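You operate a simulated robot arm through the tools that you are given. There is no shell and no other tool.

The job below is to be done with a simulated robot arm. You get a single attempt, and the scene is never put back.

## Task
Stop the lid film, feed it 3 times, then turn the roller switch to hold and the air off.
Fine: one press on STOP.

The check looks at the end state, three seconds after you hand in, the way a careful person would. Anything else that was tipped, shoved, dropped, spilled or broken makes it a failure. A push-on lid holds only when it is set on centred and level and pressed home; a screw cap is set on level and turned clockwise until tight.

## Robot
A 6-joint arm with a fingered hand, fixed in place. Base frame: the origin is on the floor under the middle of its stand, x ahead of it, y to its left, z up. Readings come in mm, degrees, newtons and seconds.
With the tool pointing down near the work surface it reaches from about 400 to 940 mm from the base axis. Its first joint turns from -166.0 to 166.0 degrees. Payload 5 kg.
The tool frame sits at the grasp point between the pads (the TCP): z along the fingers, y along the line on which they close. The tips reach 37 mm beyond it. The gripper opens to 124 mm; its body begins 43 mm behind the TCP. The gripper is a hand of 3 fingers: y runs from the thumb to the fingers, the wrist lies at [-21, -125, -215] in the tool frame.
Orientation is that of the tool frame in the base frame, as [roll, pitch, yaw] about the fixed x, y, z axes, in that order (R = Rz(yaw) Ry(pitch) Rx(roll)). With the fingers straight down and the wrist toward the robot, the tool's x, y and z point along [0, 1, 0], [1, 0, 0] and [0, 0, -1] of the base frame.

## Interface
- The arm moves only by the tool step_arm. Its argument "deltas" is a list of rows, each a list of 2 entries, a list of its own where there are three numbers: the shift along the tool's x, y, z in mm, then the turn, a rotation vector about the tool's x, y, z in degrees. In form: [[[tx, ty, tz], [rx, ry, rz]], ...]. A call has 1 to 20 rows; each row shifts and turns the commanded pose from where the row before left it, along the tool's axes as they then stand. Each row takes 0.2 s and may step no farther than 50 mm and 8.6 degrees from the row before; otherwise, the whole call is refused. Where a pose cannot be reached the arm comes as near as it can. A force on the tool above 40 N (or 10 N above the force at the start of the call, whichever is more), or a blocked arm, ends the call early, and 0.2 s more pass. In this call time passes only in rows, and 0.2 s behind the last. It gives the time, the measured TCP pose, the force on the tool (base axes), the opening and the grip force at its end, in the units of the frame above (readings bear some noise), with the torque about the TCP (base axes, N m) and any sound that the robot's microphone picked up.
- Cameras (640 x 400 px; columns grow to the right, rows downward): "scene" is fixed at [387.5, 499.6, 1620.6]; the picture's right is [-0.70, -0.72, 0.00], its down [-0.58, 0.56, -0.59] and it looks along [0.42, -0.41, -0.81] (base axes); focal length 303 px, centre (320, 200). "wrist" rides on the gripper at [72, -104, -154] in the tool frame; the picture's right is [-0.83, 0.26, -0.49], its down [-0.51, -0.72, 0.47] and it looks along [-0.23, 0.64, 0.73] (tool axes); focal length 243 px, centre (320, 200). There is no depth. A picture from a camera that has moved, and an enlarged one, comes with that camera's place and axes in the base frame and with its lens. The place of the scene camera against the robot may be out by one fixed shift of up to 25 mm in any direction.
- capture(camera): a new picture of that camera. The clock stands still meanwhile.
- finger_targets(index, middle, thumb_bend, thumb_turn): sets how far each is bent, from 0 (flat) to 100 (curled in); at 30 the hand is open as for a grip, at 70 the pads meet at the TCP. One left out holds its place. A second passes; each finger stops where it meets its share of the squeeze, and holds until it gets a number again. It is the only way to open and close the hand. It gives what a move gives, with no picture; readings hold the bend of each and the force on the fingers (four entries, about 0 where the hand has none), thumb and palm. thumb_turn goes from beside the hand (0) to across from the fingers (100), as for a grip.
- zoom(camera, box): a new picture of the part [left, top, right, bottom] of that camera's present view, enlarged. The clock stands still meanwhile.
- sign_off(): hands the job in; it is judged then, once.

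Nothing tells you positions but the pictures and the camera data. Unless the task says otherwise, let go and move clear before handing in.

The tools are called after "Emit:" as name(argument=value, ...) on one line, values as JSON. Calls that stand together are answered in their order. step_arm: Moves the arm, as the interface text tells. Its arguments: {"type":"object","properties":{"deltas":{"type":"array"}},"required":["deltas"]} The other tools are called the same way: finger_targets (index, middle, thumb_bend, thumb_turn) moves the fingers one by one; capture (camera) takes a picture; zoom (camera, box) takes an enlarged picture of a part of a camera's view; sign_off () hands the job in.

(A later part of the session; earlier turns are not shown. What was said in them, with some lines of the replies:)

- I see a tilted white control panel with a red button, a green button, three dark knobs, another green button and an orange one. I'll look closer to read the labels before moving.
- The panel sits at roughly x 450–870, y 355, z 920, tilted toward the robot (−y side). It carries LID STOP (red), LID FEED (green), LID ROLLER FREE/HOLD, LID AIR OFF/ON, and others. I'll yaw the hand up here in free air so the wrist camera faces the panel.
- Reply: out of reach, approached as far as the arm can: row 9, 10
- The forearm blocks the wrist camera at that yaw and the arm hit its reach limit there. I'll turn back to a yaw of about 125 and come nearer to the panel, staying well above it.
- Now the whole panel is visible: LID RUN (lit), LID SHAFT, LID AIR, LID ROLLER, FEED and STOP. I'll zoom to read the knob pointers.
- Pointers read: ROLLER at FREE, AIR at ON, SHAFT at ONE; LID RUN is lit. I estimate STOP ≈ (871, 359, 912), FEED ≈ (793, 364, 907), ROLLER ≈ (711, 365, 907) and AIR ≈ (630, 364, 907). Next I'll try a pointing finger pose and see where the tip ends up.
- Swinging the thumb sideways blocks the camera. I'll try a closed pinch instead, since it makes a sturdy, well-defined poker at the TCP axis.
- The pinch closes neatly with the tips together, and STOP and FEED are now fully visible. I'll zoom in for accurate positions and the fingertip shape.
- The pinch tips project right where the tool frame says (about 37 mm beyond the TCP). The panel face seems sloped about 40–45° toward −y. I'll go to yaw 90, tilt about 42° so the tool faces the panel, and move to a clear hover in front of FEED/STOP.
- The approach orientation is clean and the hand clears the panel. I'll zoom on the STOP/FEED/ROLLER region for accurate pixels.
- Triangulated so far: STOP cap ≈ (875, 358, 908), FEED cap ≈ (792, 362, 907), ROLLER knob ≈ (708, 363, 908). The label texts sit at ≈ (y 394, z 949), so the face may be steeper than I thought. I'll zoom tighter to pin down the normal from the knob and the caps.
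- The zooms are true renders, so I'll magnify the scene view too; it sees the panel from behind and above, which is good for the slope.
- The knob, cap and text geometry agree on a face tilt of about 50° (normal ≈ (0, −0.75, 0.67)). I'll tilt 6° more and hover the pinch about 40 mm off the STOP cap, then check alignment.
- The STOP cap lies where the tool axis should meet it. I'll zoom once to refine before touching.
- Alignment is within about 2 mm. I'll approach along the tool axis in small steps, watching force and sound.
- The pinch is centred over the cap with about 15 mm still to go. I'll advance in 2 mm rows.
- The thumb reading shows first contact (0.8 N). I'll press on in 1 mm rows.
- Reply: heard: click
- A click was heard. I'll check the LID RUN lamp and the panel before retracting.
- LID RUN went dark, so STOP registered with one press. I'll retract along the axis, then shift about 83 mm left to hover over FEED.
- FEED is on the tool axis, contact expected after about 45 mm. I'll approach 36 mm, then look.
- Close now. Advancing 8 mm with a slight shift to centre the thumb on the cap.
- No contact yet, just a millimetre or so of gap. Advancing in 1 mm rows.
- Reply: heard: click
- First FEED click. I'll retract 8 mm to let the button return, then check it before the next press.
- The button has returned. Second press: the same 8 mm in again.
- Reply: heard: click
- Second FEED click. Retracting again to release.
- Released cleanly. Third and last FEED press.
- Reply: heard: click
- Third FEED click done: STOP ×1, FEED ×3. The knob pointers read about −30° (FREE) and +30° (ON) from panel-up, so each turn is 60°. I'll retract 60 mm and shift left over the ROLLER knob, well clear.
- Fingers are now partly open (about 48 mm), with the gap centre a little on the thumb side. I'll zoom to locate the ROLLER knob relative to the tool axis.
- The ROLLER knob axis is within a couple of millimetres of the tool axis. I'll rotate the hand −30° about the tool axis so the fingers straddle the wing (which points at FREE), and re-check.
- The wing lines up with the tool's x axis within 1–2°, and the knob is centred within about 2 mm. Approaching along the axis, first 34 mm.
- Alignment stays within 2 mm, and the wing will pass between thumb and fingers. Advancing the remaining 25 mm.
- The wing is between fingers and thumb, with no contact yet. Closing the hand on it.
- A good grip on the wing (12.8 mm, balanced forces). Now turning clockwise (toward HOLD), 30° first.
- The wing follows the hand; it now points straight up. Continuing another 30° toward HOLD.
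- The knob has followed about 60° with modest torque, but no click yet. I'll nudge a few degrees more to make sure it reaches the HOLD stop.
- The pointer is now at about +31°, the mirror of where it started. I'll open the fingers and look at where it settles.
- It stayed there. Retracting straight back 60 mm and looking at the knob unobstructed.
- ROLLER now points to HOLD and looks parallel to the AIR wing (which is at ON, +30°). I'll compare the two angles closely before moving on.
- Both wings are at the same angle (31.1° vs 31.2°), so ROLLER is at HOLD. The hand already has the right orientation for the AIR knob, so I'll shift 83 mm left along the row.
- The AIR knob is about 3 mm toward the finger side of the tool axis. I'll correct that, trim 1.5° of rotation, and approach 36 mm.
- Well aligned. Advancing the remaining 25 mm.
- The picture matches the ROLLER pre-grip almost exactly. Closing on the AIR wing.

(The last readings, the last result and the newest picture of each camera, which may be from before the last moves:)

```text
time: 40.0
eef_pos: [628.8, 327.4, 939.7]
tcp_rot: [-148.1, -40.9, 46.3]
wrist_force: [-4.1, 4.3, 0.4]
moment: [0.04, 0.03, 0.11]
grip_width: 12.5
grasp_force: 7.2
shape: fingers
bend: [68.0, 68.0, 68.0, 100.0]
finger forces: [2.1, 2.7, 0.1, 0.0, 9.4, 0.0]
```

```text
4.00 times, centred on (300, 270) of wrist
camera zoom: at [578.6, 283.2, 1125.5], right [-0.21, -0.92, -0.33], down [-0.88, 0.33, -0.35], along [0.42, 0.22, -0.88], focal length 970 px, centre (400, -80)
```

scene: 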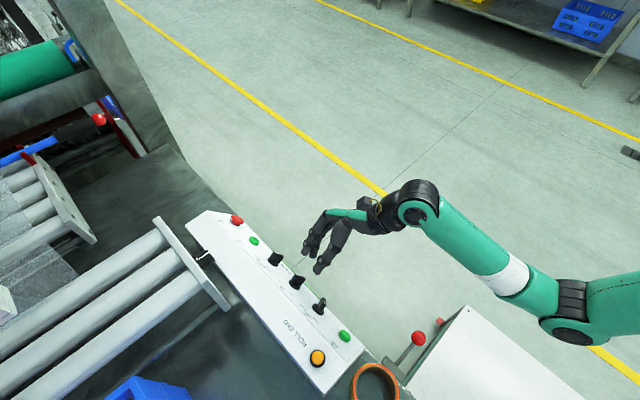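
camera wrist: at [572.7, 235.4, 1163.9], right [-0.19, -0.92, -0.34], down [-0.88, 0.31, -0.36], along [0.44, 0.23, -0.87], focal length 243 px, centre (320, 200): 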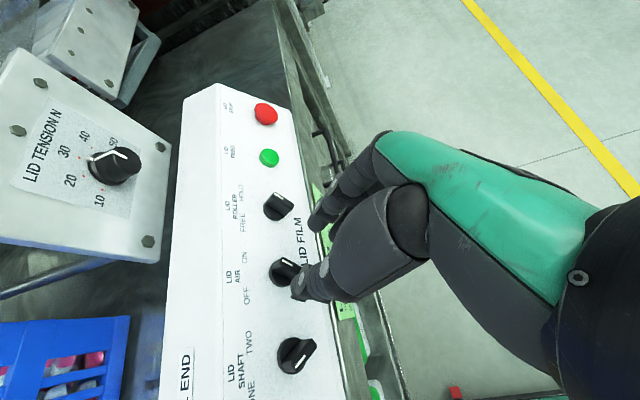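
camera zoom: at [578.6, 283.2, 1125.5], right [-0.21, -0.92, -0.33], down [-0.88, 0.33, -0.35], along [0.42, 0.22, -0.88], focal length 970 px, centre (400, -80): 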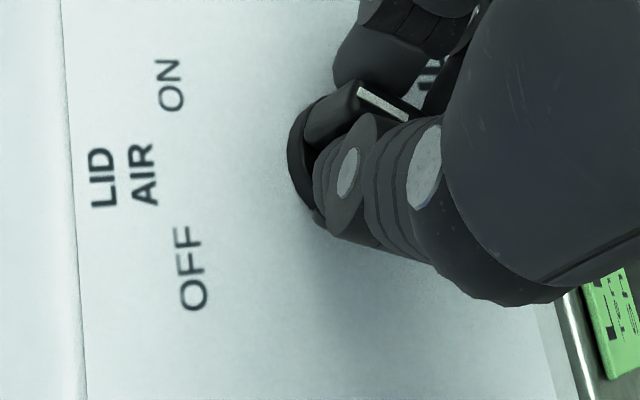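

A firm, balanced grip. Turning counter-clockwise toward OFF, first 30°.

Emit:
step_arm(deltas=[[[0, 0, 0], [0, 0, -5]], [[0, 0, 0], [0, 0, -5]], [[0, 0, 0], [0, 0, -5]], [[0, 0, 0], [0, 0, -5]], [[0, 0, 0], [0, 0, -5]], [[0, 0, 0], [0, 0, -5]]])

Emit:
zoom(camera="wrist", box=[240, 220, 360, 320])

Emit:
zoom(camera="scene", box=[260, 230, 340, 310])

```text
time: 41.4
eef_pos: [628.8, 327.5, 938.1]
tcp_rot: [-178.3, -50.0, 87.8]
wrist_force: [-4.3, 1.4, -0.4]
moment: [-0.04, 0.06, 0.05]
grip_width: 13.3
grasp_force: 6.3
shape: fingers
bend: [67.0, 70.0, 69.0, 99.0]
finger forces: [4.1, 0.4, 0.1, 0.0, 8.6, 0.0]
```

```text
4.00 times, centred on (300, 270) of wrist
camera zoom: at [527.7, 256.5, 1093.6], right [0.24, -0.91, -0.32], down [-0.73, 0.05, -0.68], along [0.64, 0.4, -0.66], focal length 970 px, centre (400, -80)
```

zoom: 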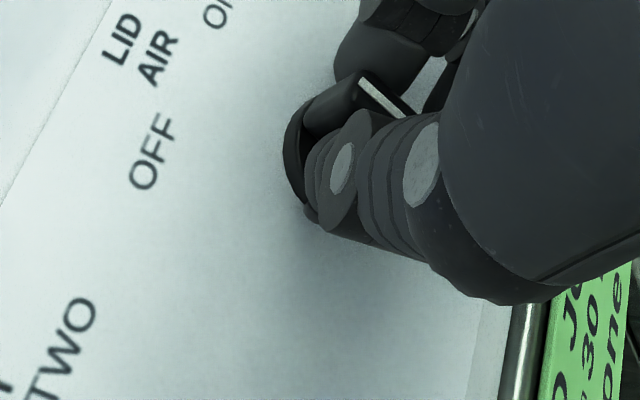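

```text
5.00 times, centred on (300, 270) of scene
camera zoom: at [387.5, 499.6, 1620.6], right [-0.7, -0.72, 0.0], down [-0.58, 0.56, -0.59], along [0.42, -0.41, -0.81], focal length 1515 px, centre (420, -150)
```

zoom: 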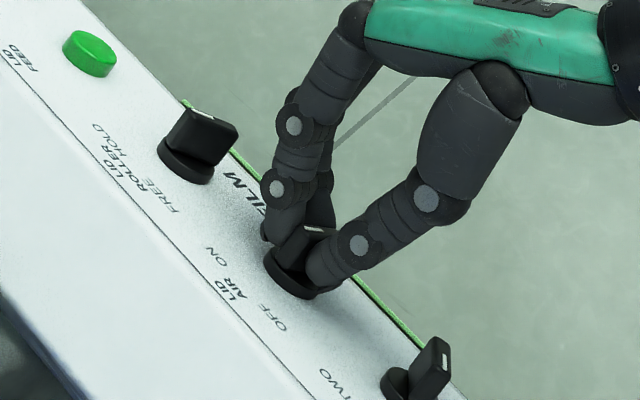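

The wing follows with a few degrees of lag. Continuing another 30° toward OFF.

Emit:
step_arm(deltas=[[[0, 0, 0], [0, 0, -5]], [[0, 0, 0], [0, 0, -5]], [[0, 0, 0], [0, 0, -5]], [[0, 0, 0], [0, 0, -5]], [[0, 0, 0], [0, 0, -5]], [[0, 0, 0], [0, 0, -5]]])

Emit:
zoom(camera="wrist", box=[270, 220, 330, 270])

Emit:
zoom(camera="scene", box=[260, 230, 340, 310])

```text
time: 42.8
eef_pos: [629.1, 326.7, 938.6]
tcp_rot: [150.3, -42.2, 130.2]
wrist_force: [-3.9, 0.8, 0.9]
moment: [0.03, 0.05, 0.02]
grip_width: 13.2
grasp_force: 6.8
shape: fingers
bend: [67.0, 70.0, 69.0, 99.0]
finger forces: [4.4, 0.7, 0.1, 0.1, 8.6, 0.0]
```

```text
8.00 times, centred on (300, 245) of wrist
camera zoom: at [504.0, 217.5, 1046.6], right [0.63, -0.77, -0.15], down [-0.39, -0.15, -0.91], along [0.67, 0.63, -0.39], focal length 1941 px, centre (480, -160)
```

zoom: 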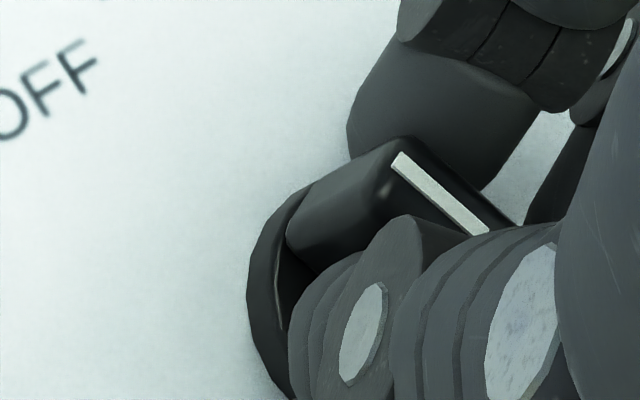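

```text
5.00 times, centred on (300, 270) of scene
camera zoom: at [387.5, 499.6, 1620.6], right [-0.7, -0.72, 0.0], down [-0.58, 0.56, -0.59], along [0.42, -0.41, -0.81], focal length 1515 px, centre (420, -150)
```

zoom: 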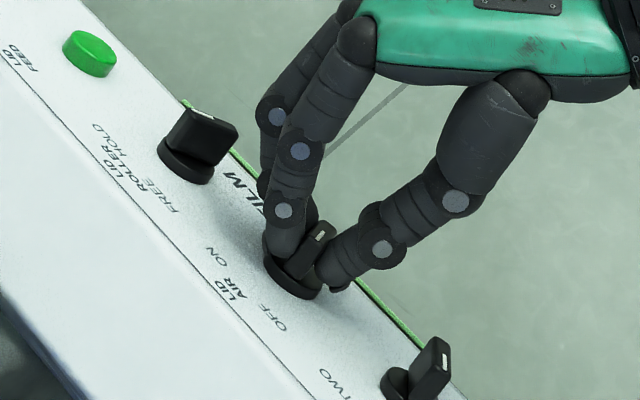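

The wing lags the hand by about 8°, so it's at around −20° and needs about 11° more. Continuing in small steps.

Emit:
step_arm(deltas=[[[0, 0, 0], [0, 0, -4]], [[0, 0, 0], [0, 0, -4]], [[0, 0, 0], [0, 0, -3]]])

Emit:
zoom(camera="wrist", box=[270, 220, 330, 270])

Emit:
zoom(camera="scene", box=[260, 230, 340, 310])

```text
time: 43.6
eef_pos: [629.1, 327.3, 938.2]
tcp_rot: [142.9, -36.2, 142.1]
wrist_force: [-2.6, 3.2, -1.0]
moment: [0.06, 0.03, -0.03]
grip_width: 13.1
grasp_force: 6.3
shape: fingers
bend: [67.0, 69.0, 69.0, 99.0]
finger forces: [4.9, 1.1, 0.0, 0.0, 7.6, 0.0]
```

```text
8.00 times, centred on (300, 245) of wrist
camera zoom: at [503.4, 201.6, 1028.1], right [0.73, -0.68, -0.05], down [-0.23, -0.19, -0.95], along [0.64, 0.71, -0.29], focal length 1941 px, centre (480, -160)
```

zoom: 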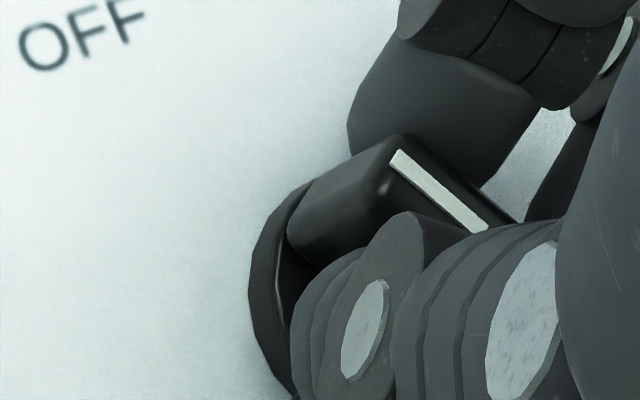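

```text
5.00 times, centred on (300, 270) of scene
camera zoom: at [387.5, 499.6, 1620.6], right [-0.7, -0.72, 0.0], down [-0.58, 0.56, -0.59], along [0.42, -0.41, -0.81], focal length 1515 px, centre (420, -150)
```

zoom: 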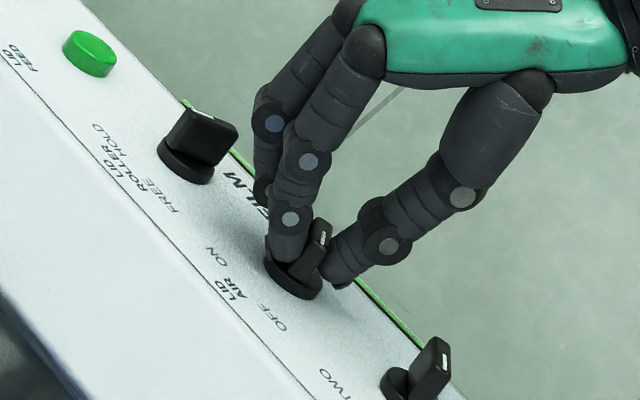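

The pointer is now at about −31°, mirroring its starting angle. Releasing and checking where it rests.

Emit:
finger_targets(index=57, middle=57, thumb_bend=57)

Emit:
zoom(camera="wrist", box=[240, 220, 360, 320])

Emit:
zoom(camera="scene", box=[260, 230, 340, 310])

```text
time: 44.6
eef_pos: [629.8, 326.5, 938.3]
tcp_rot: [142.7, -36.1, 142.0]
wrist_force: [0.2, 0.6, -0.2]
moment: [0.03, 0.02, -0.02]
grip_width: 48.5
grasp_force: 0.0
shape: fingers
bend: [56.0, 56.0, 56.0, 99.0]
finger forces: [0.0, 0.0, 0.0, 0.1, 0.0, 0.0]
```

```text
4.00 times, centred on (300, 270) of wrist
camera zoom: at [503.6, 201.5, 1028.3], right [0.73, -0.68, -0.05], down [-0.23, -0.19, -0.95], along [0.64, 0.71, -0.29], focal length 970 px, centre (400, -80)
```

zoom: 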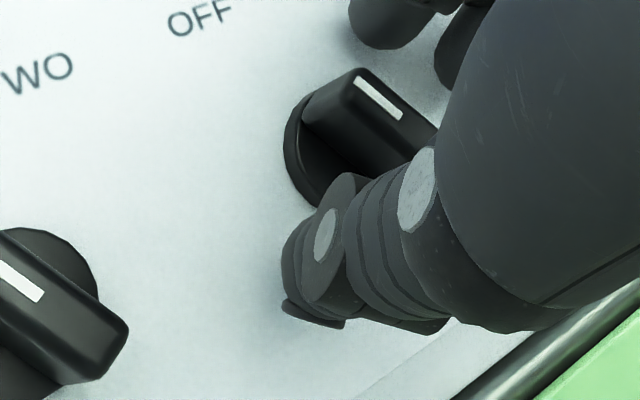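

```text
5.00 times, centred on (300, 270) of scene
camera zoom: at [387.5, 499.6, 1620.6], right [-0.7, -0.72, 0.0], down [-0.58, 0.56, -0.59], along [0.42, -0.41, -0.81], focal length 1515 px, centre (420, -150)
```

zoom: 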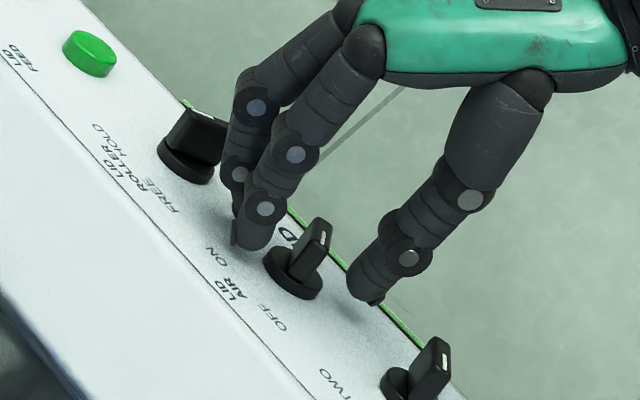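

Released with no stray contact. Retracting straight back and comparing AIR with the SHAFT wing (which is at −30°) and verifying ROLLER.

Emit:
step_arm(deltas=[[[0, 0, -12], [0, 0, 0]], [[0, 0, -16], [0, 0, 0]], [[0, 0, -16], [0, 0, 0]], [[0, 0, -16], [0, 0, 0]], [[0, 0, -20], [0, 0, 5]], [[0, 0, -20], [0, 0, 5]]])

Emit:
capture(camera="wrist")

Emit:
capture(camera="scene")

Emit:
zoom(camera="scene", box=[255, 240, 345, 320])

```text
time: 46.0
eef_pos: [629.5, 250.0, 1002.7]
tcp_rot: [149.7, -41.7, 131.3]
wrist_force: [-0.1, -0.3, -0.7]
moment: [-0.03, -0.01, -0.01]
grip_width: 48.4
grasp_force: 0.1
shape: fingers
bend: [56.0, 56.0, 56.0, 99.0]
finger forces: [0.0, 0.0, 0.1, 0.1, 0.1, 0.0]
```

```text
taken
camera wrist: at [504.0, 139.1, 1108.8], right [0.64, -0.76, -0.14], down [-0.38, -0.15, -0.91], along [0.67, 0.63, -0.38], focal length 243 px, centre (320, 200)
```

wrist: 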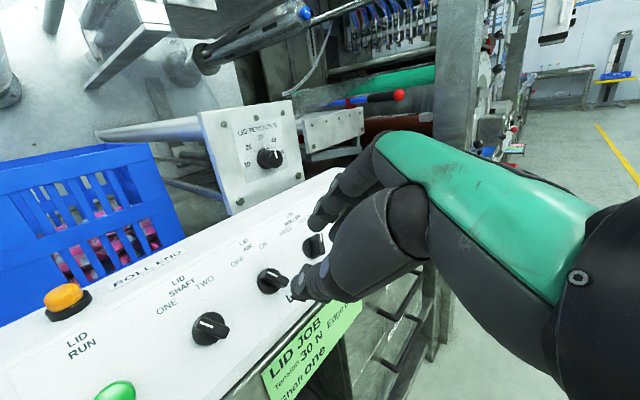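

```text
taken
```

scene: 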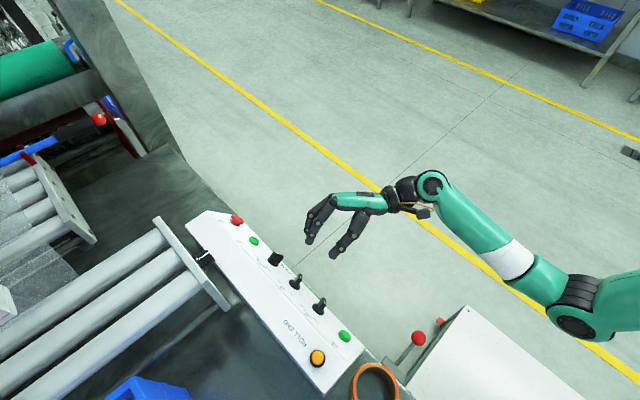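

```text
5.00 times, centred on (300, 280) of scene
camera zoom: at [387.5, 499.6, 1620.6], right [-0.7, -0.72, 0.0], down [-0.58, 0.56, -0.59], along [0.42, -0.41, -0.81], focal length 1515 px, centre (420, -200)
```

zoom: 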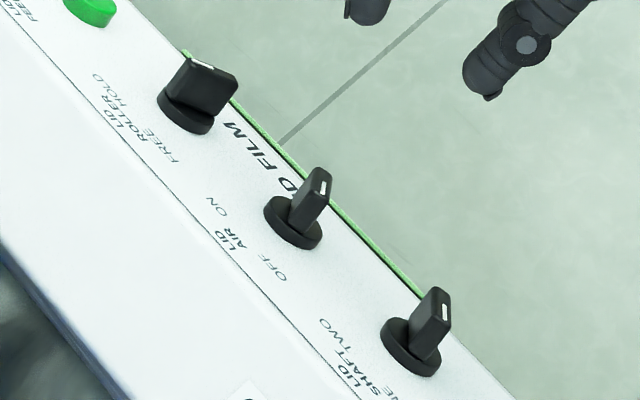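

I'll zoom on AIR and SHAFT to compare angles precisely.

Emit:
zoom(camera="wrist", box=[245, 255, 305, 305])

Emit:
zoom(camera="wrist", box=[180, 300, 240, 350])

Emit:
zoom(camera="scene", box=[280, 265, 320, 290])

Emit:
zoom(camera="scene", box=[302, 290, 342, 315])

```text
8.00 times, centred on (275, 280) of wrist
camera zoom: at [504.0, 139.1, 1108.8], right [0.64, -0.76, -0.14], down [-0.38, -0.15, -0.91], along [0.67, 0.63, -0.38], focal length 1941 px, centre (680, -440)
```

zoom: 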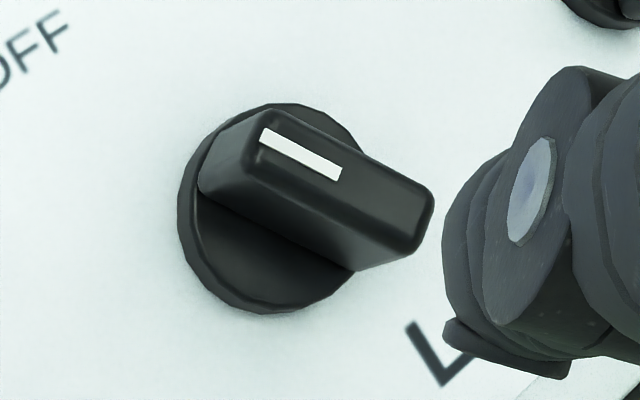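

```text
8.00 times, centred on (210, 325) of wrist
camera zoom: at [504.0, 139.1, 1108.8], right [0.64, -0.76, -0.14], down [-0.38, -0.15, -0.91], along [0.67, 0.63, -0.38], focal length 1941 px, centre (1200, -800)
```

zoom: 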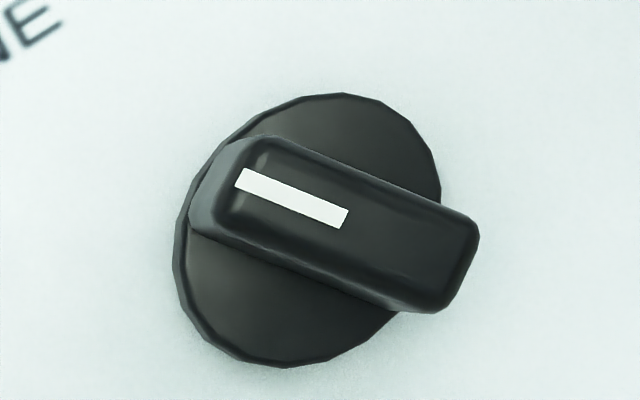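

```text
16.00 times, centred on (300, 278) of scene
camera zoom: at [387.5, 499.6, 1620.6], right [-0.7, -0.72, 0.0], down [-0.58, 0.56, -0.59], along [0.42, -0.41, -0.81], focal length 4848 px, centre (640, -1040)
```

zoom: 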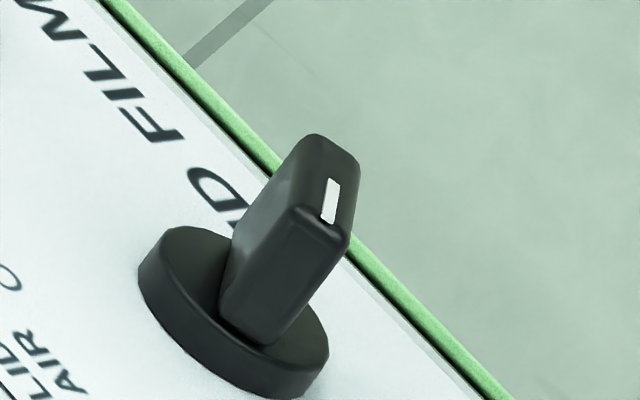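

```text
16.00 times, centred on (322, 302) of scene
camera zoom: at [387.5, 499.6, 1620.6], right [-0.7, -0.72, 0.0], down [-0.58, 0.56, -0.59], along [0.42, -0.41, -0.81], focal length 4848 px, centre (288, -1440)
```

zoom: 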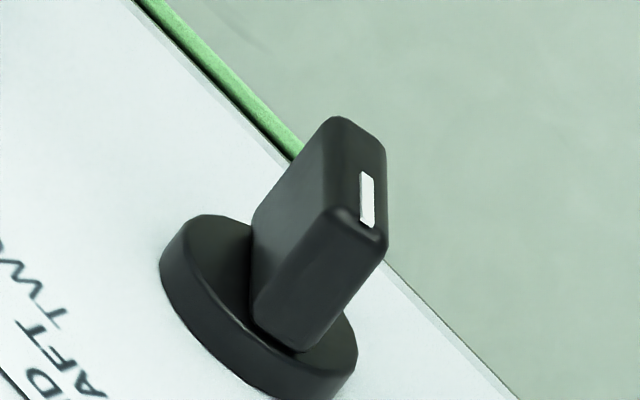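

Wrist measurement gives AIR −29.6° against SHAFT −30.6°, basically equal, but I want to double-check with tighter views from the scene camera.

Emit:
zoom(camera="scene", box=[296, 272, 304, 280])

Emit:
zoom(camera="scene", box=[320, 296, 328, 304])

Emit:
zoom(camera="scene", box=[272, 250, 284, 258])

```text
16.00 times, centred on (300, 276) of scene
camera zoom: at [387.5, 499.6, 1620.6], right [-0.7, -0.72, 0.0], down [-0.58, 0.56, -0.59], along [0.42, -0.41, -0.81], focal length 4848 px, centre (640, -1016)
```

zoom: 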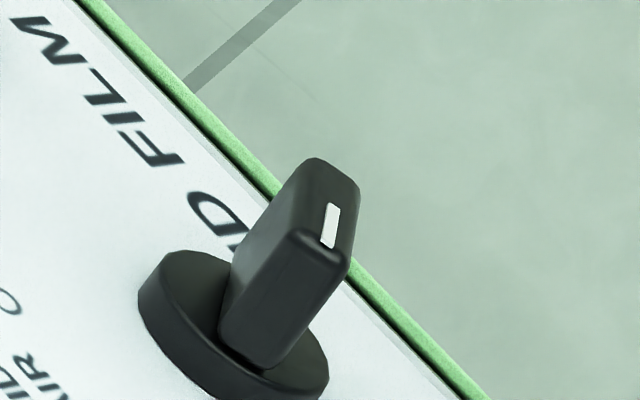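

```text
16.00 times, centred on (324, 300) of scene
camera zoom: at [387.5, 499.6, 1620.6], right [-0.7, -0.72, 0.0], down [-0.58, 0.56, -0.59], along [0.42, -0.41, -0.81], focal length 4848 px, centre (256, -1400)
```

zoom: 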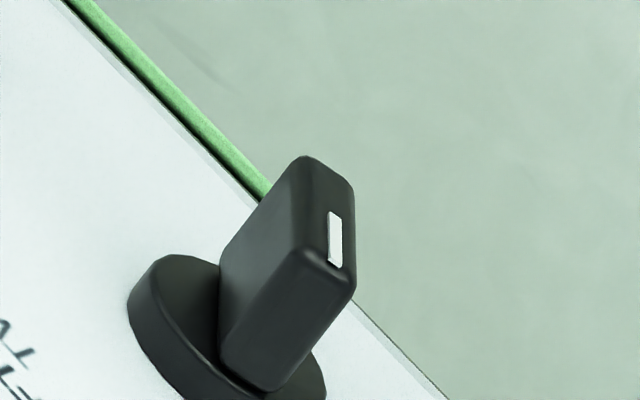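

```text
16.00 times, centred on (278, 254) of scene
camera zoom: at [387.5, 499.6, 1620.6], right [-0.7, -0.72, 0.0], down [-0.58, 0.56, -0.59], along [0.42, -0.41, -0.81], focal length 4848 px, centre (992, -664)
```

zoom: 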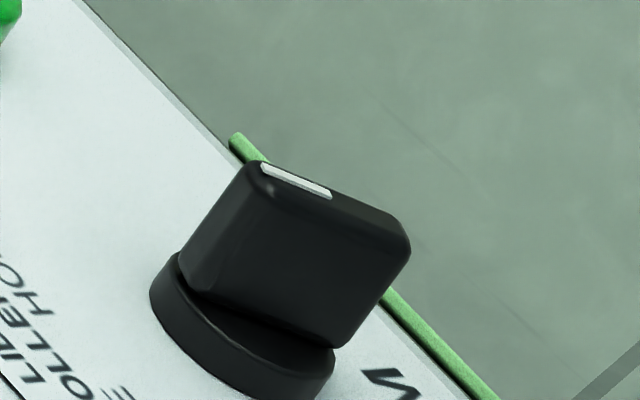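

AIR, SHAFT and the original FREE angle all agree within about 1–2°, so AIR is at OFF and ROLLER at HOLD. I'll back away further and do one last check of the whole panel.

Emit:
step_arm(deltas=[[[0, 0, -30], [0, 0, 0]], [[0, 0, -30], [0, 0, 0]], [[0, 0, -30], [0, 0, 0]]])

Emit:
capture(camera="scene")

Emit:
zoom(camera="scene", box=[180, 200, 380, 400])

Emit:
capture(camera="wrist")

```text
time: 46.8
eef_pos: [628.4, 179.9, 1060.3]
tcp_rot: [149.5, -41.7, 131.4]
wrist_force: [0.0, 0.2, -0.8]
moment: [-0.03, 0.0, 0.0]
grip_width: 48.4
grasp_force: 0.0
shape: fingers
bend: [56.0, 56.0, 56.0, 99.0]
finger forces: [0.0, 0.0, 0.0, 0.1, 0.1, 0.0]
```

```text
taken
```

scene: 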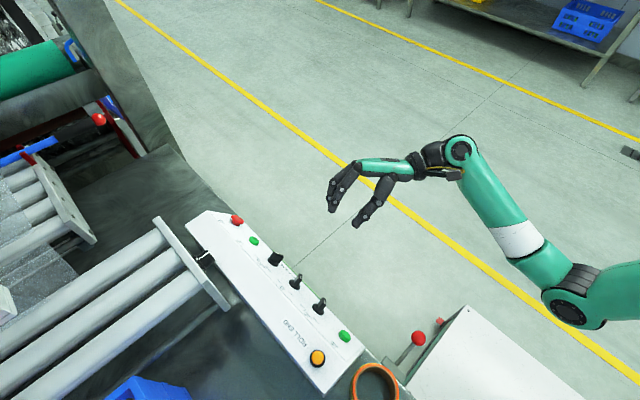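

```text
2.00 times, centred on (280, 300) of scene
camera zoom: at [387.5, 499.6, 1620.6], right [-0.7, -0.72, 0.0], down [-0.58, 0.56, -0.59], along [0.42, -0.41, -0.81], focal length 606 px, centre (400, 0)
```

zoom: 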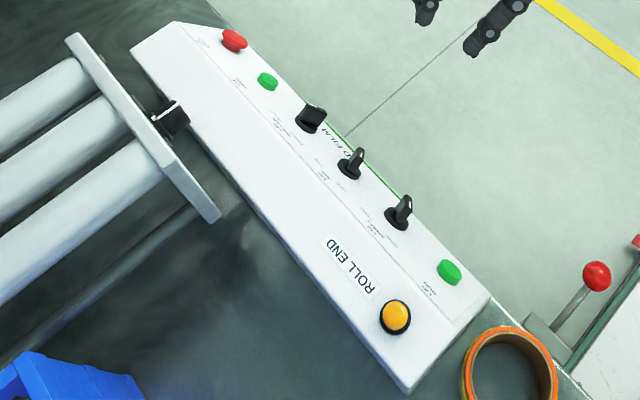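

```text
taken
camera wrist: at [503.0, 69.4, 1167.2], right [0.64, -0.76, -0.14], down [-0.38, -0.15, -0.91], along [0.67, 0.63, -0.38], focal length 243 px, centre (320, 200)
```

wrist: 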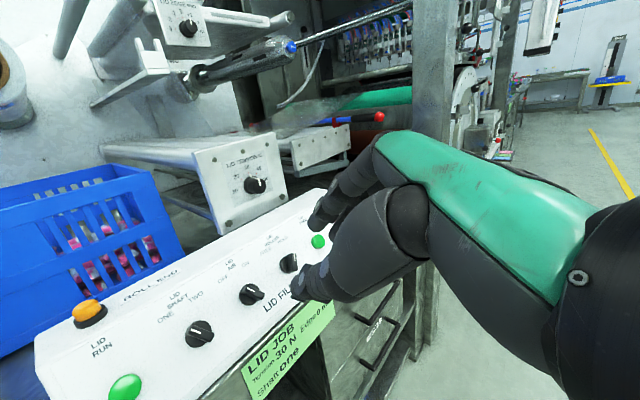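

Everything is in place: LID RUN is dark, STOP was pressed once and FEED three times. ROLLER points to HOLD, AIR to OFF, SHAFT is unchanged, and the hand is clear. Handing in.

Emit:
sign_off()

```text
The job is handed in.
```

The lid film is stopped and was fed three times. The roller switch now points to HOLD and the air switch to OFF. I've handed the job in, but no verdict came back.

- **STOP:** I pressed it once. It clicked and the LID RUN lamp went out.
- **FEED:** I pressed it three times, with one click each, and let the button come back up between presses.
- **Roller:** I turned it from FREE to HOLD. Its pointer came to about 31°, the same angle the air switch had at ON.
- **Air:** I turned it from ON to OFF. Its pointer sits within about 1–2° of the shaft switch at ONE, which points the same way.

Neither switch clicked as it turned, so I judged both from their pointer angles in the pictures. I didn't touch the shaft switch or the other controls, and the hand let go and backed clear of the panel before I handed in.
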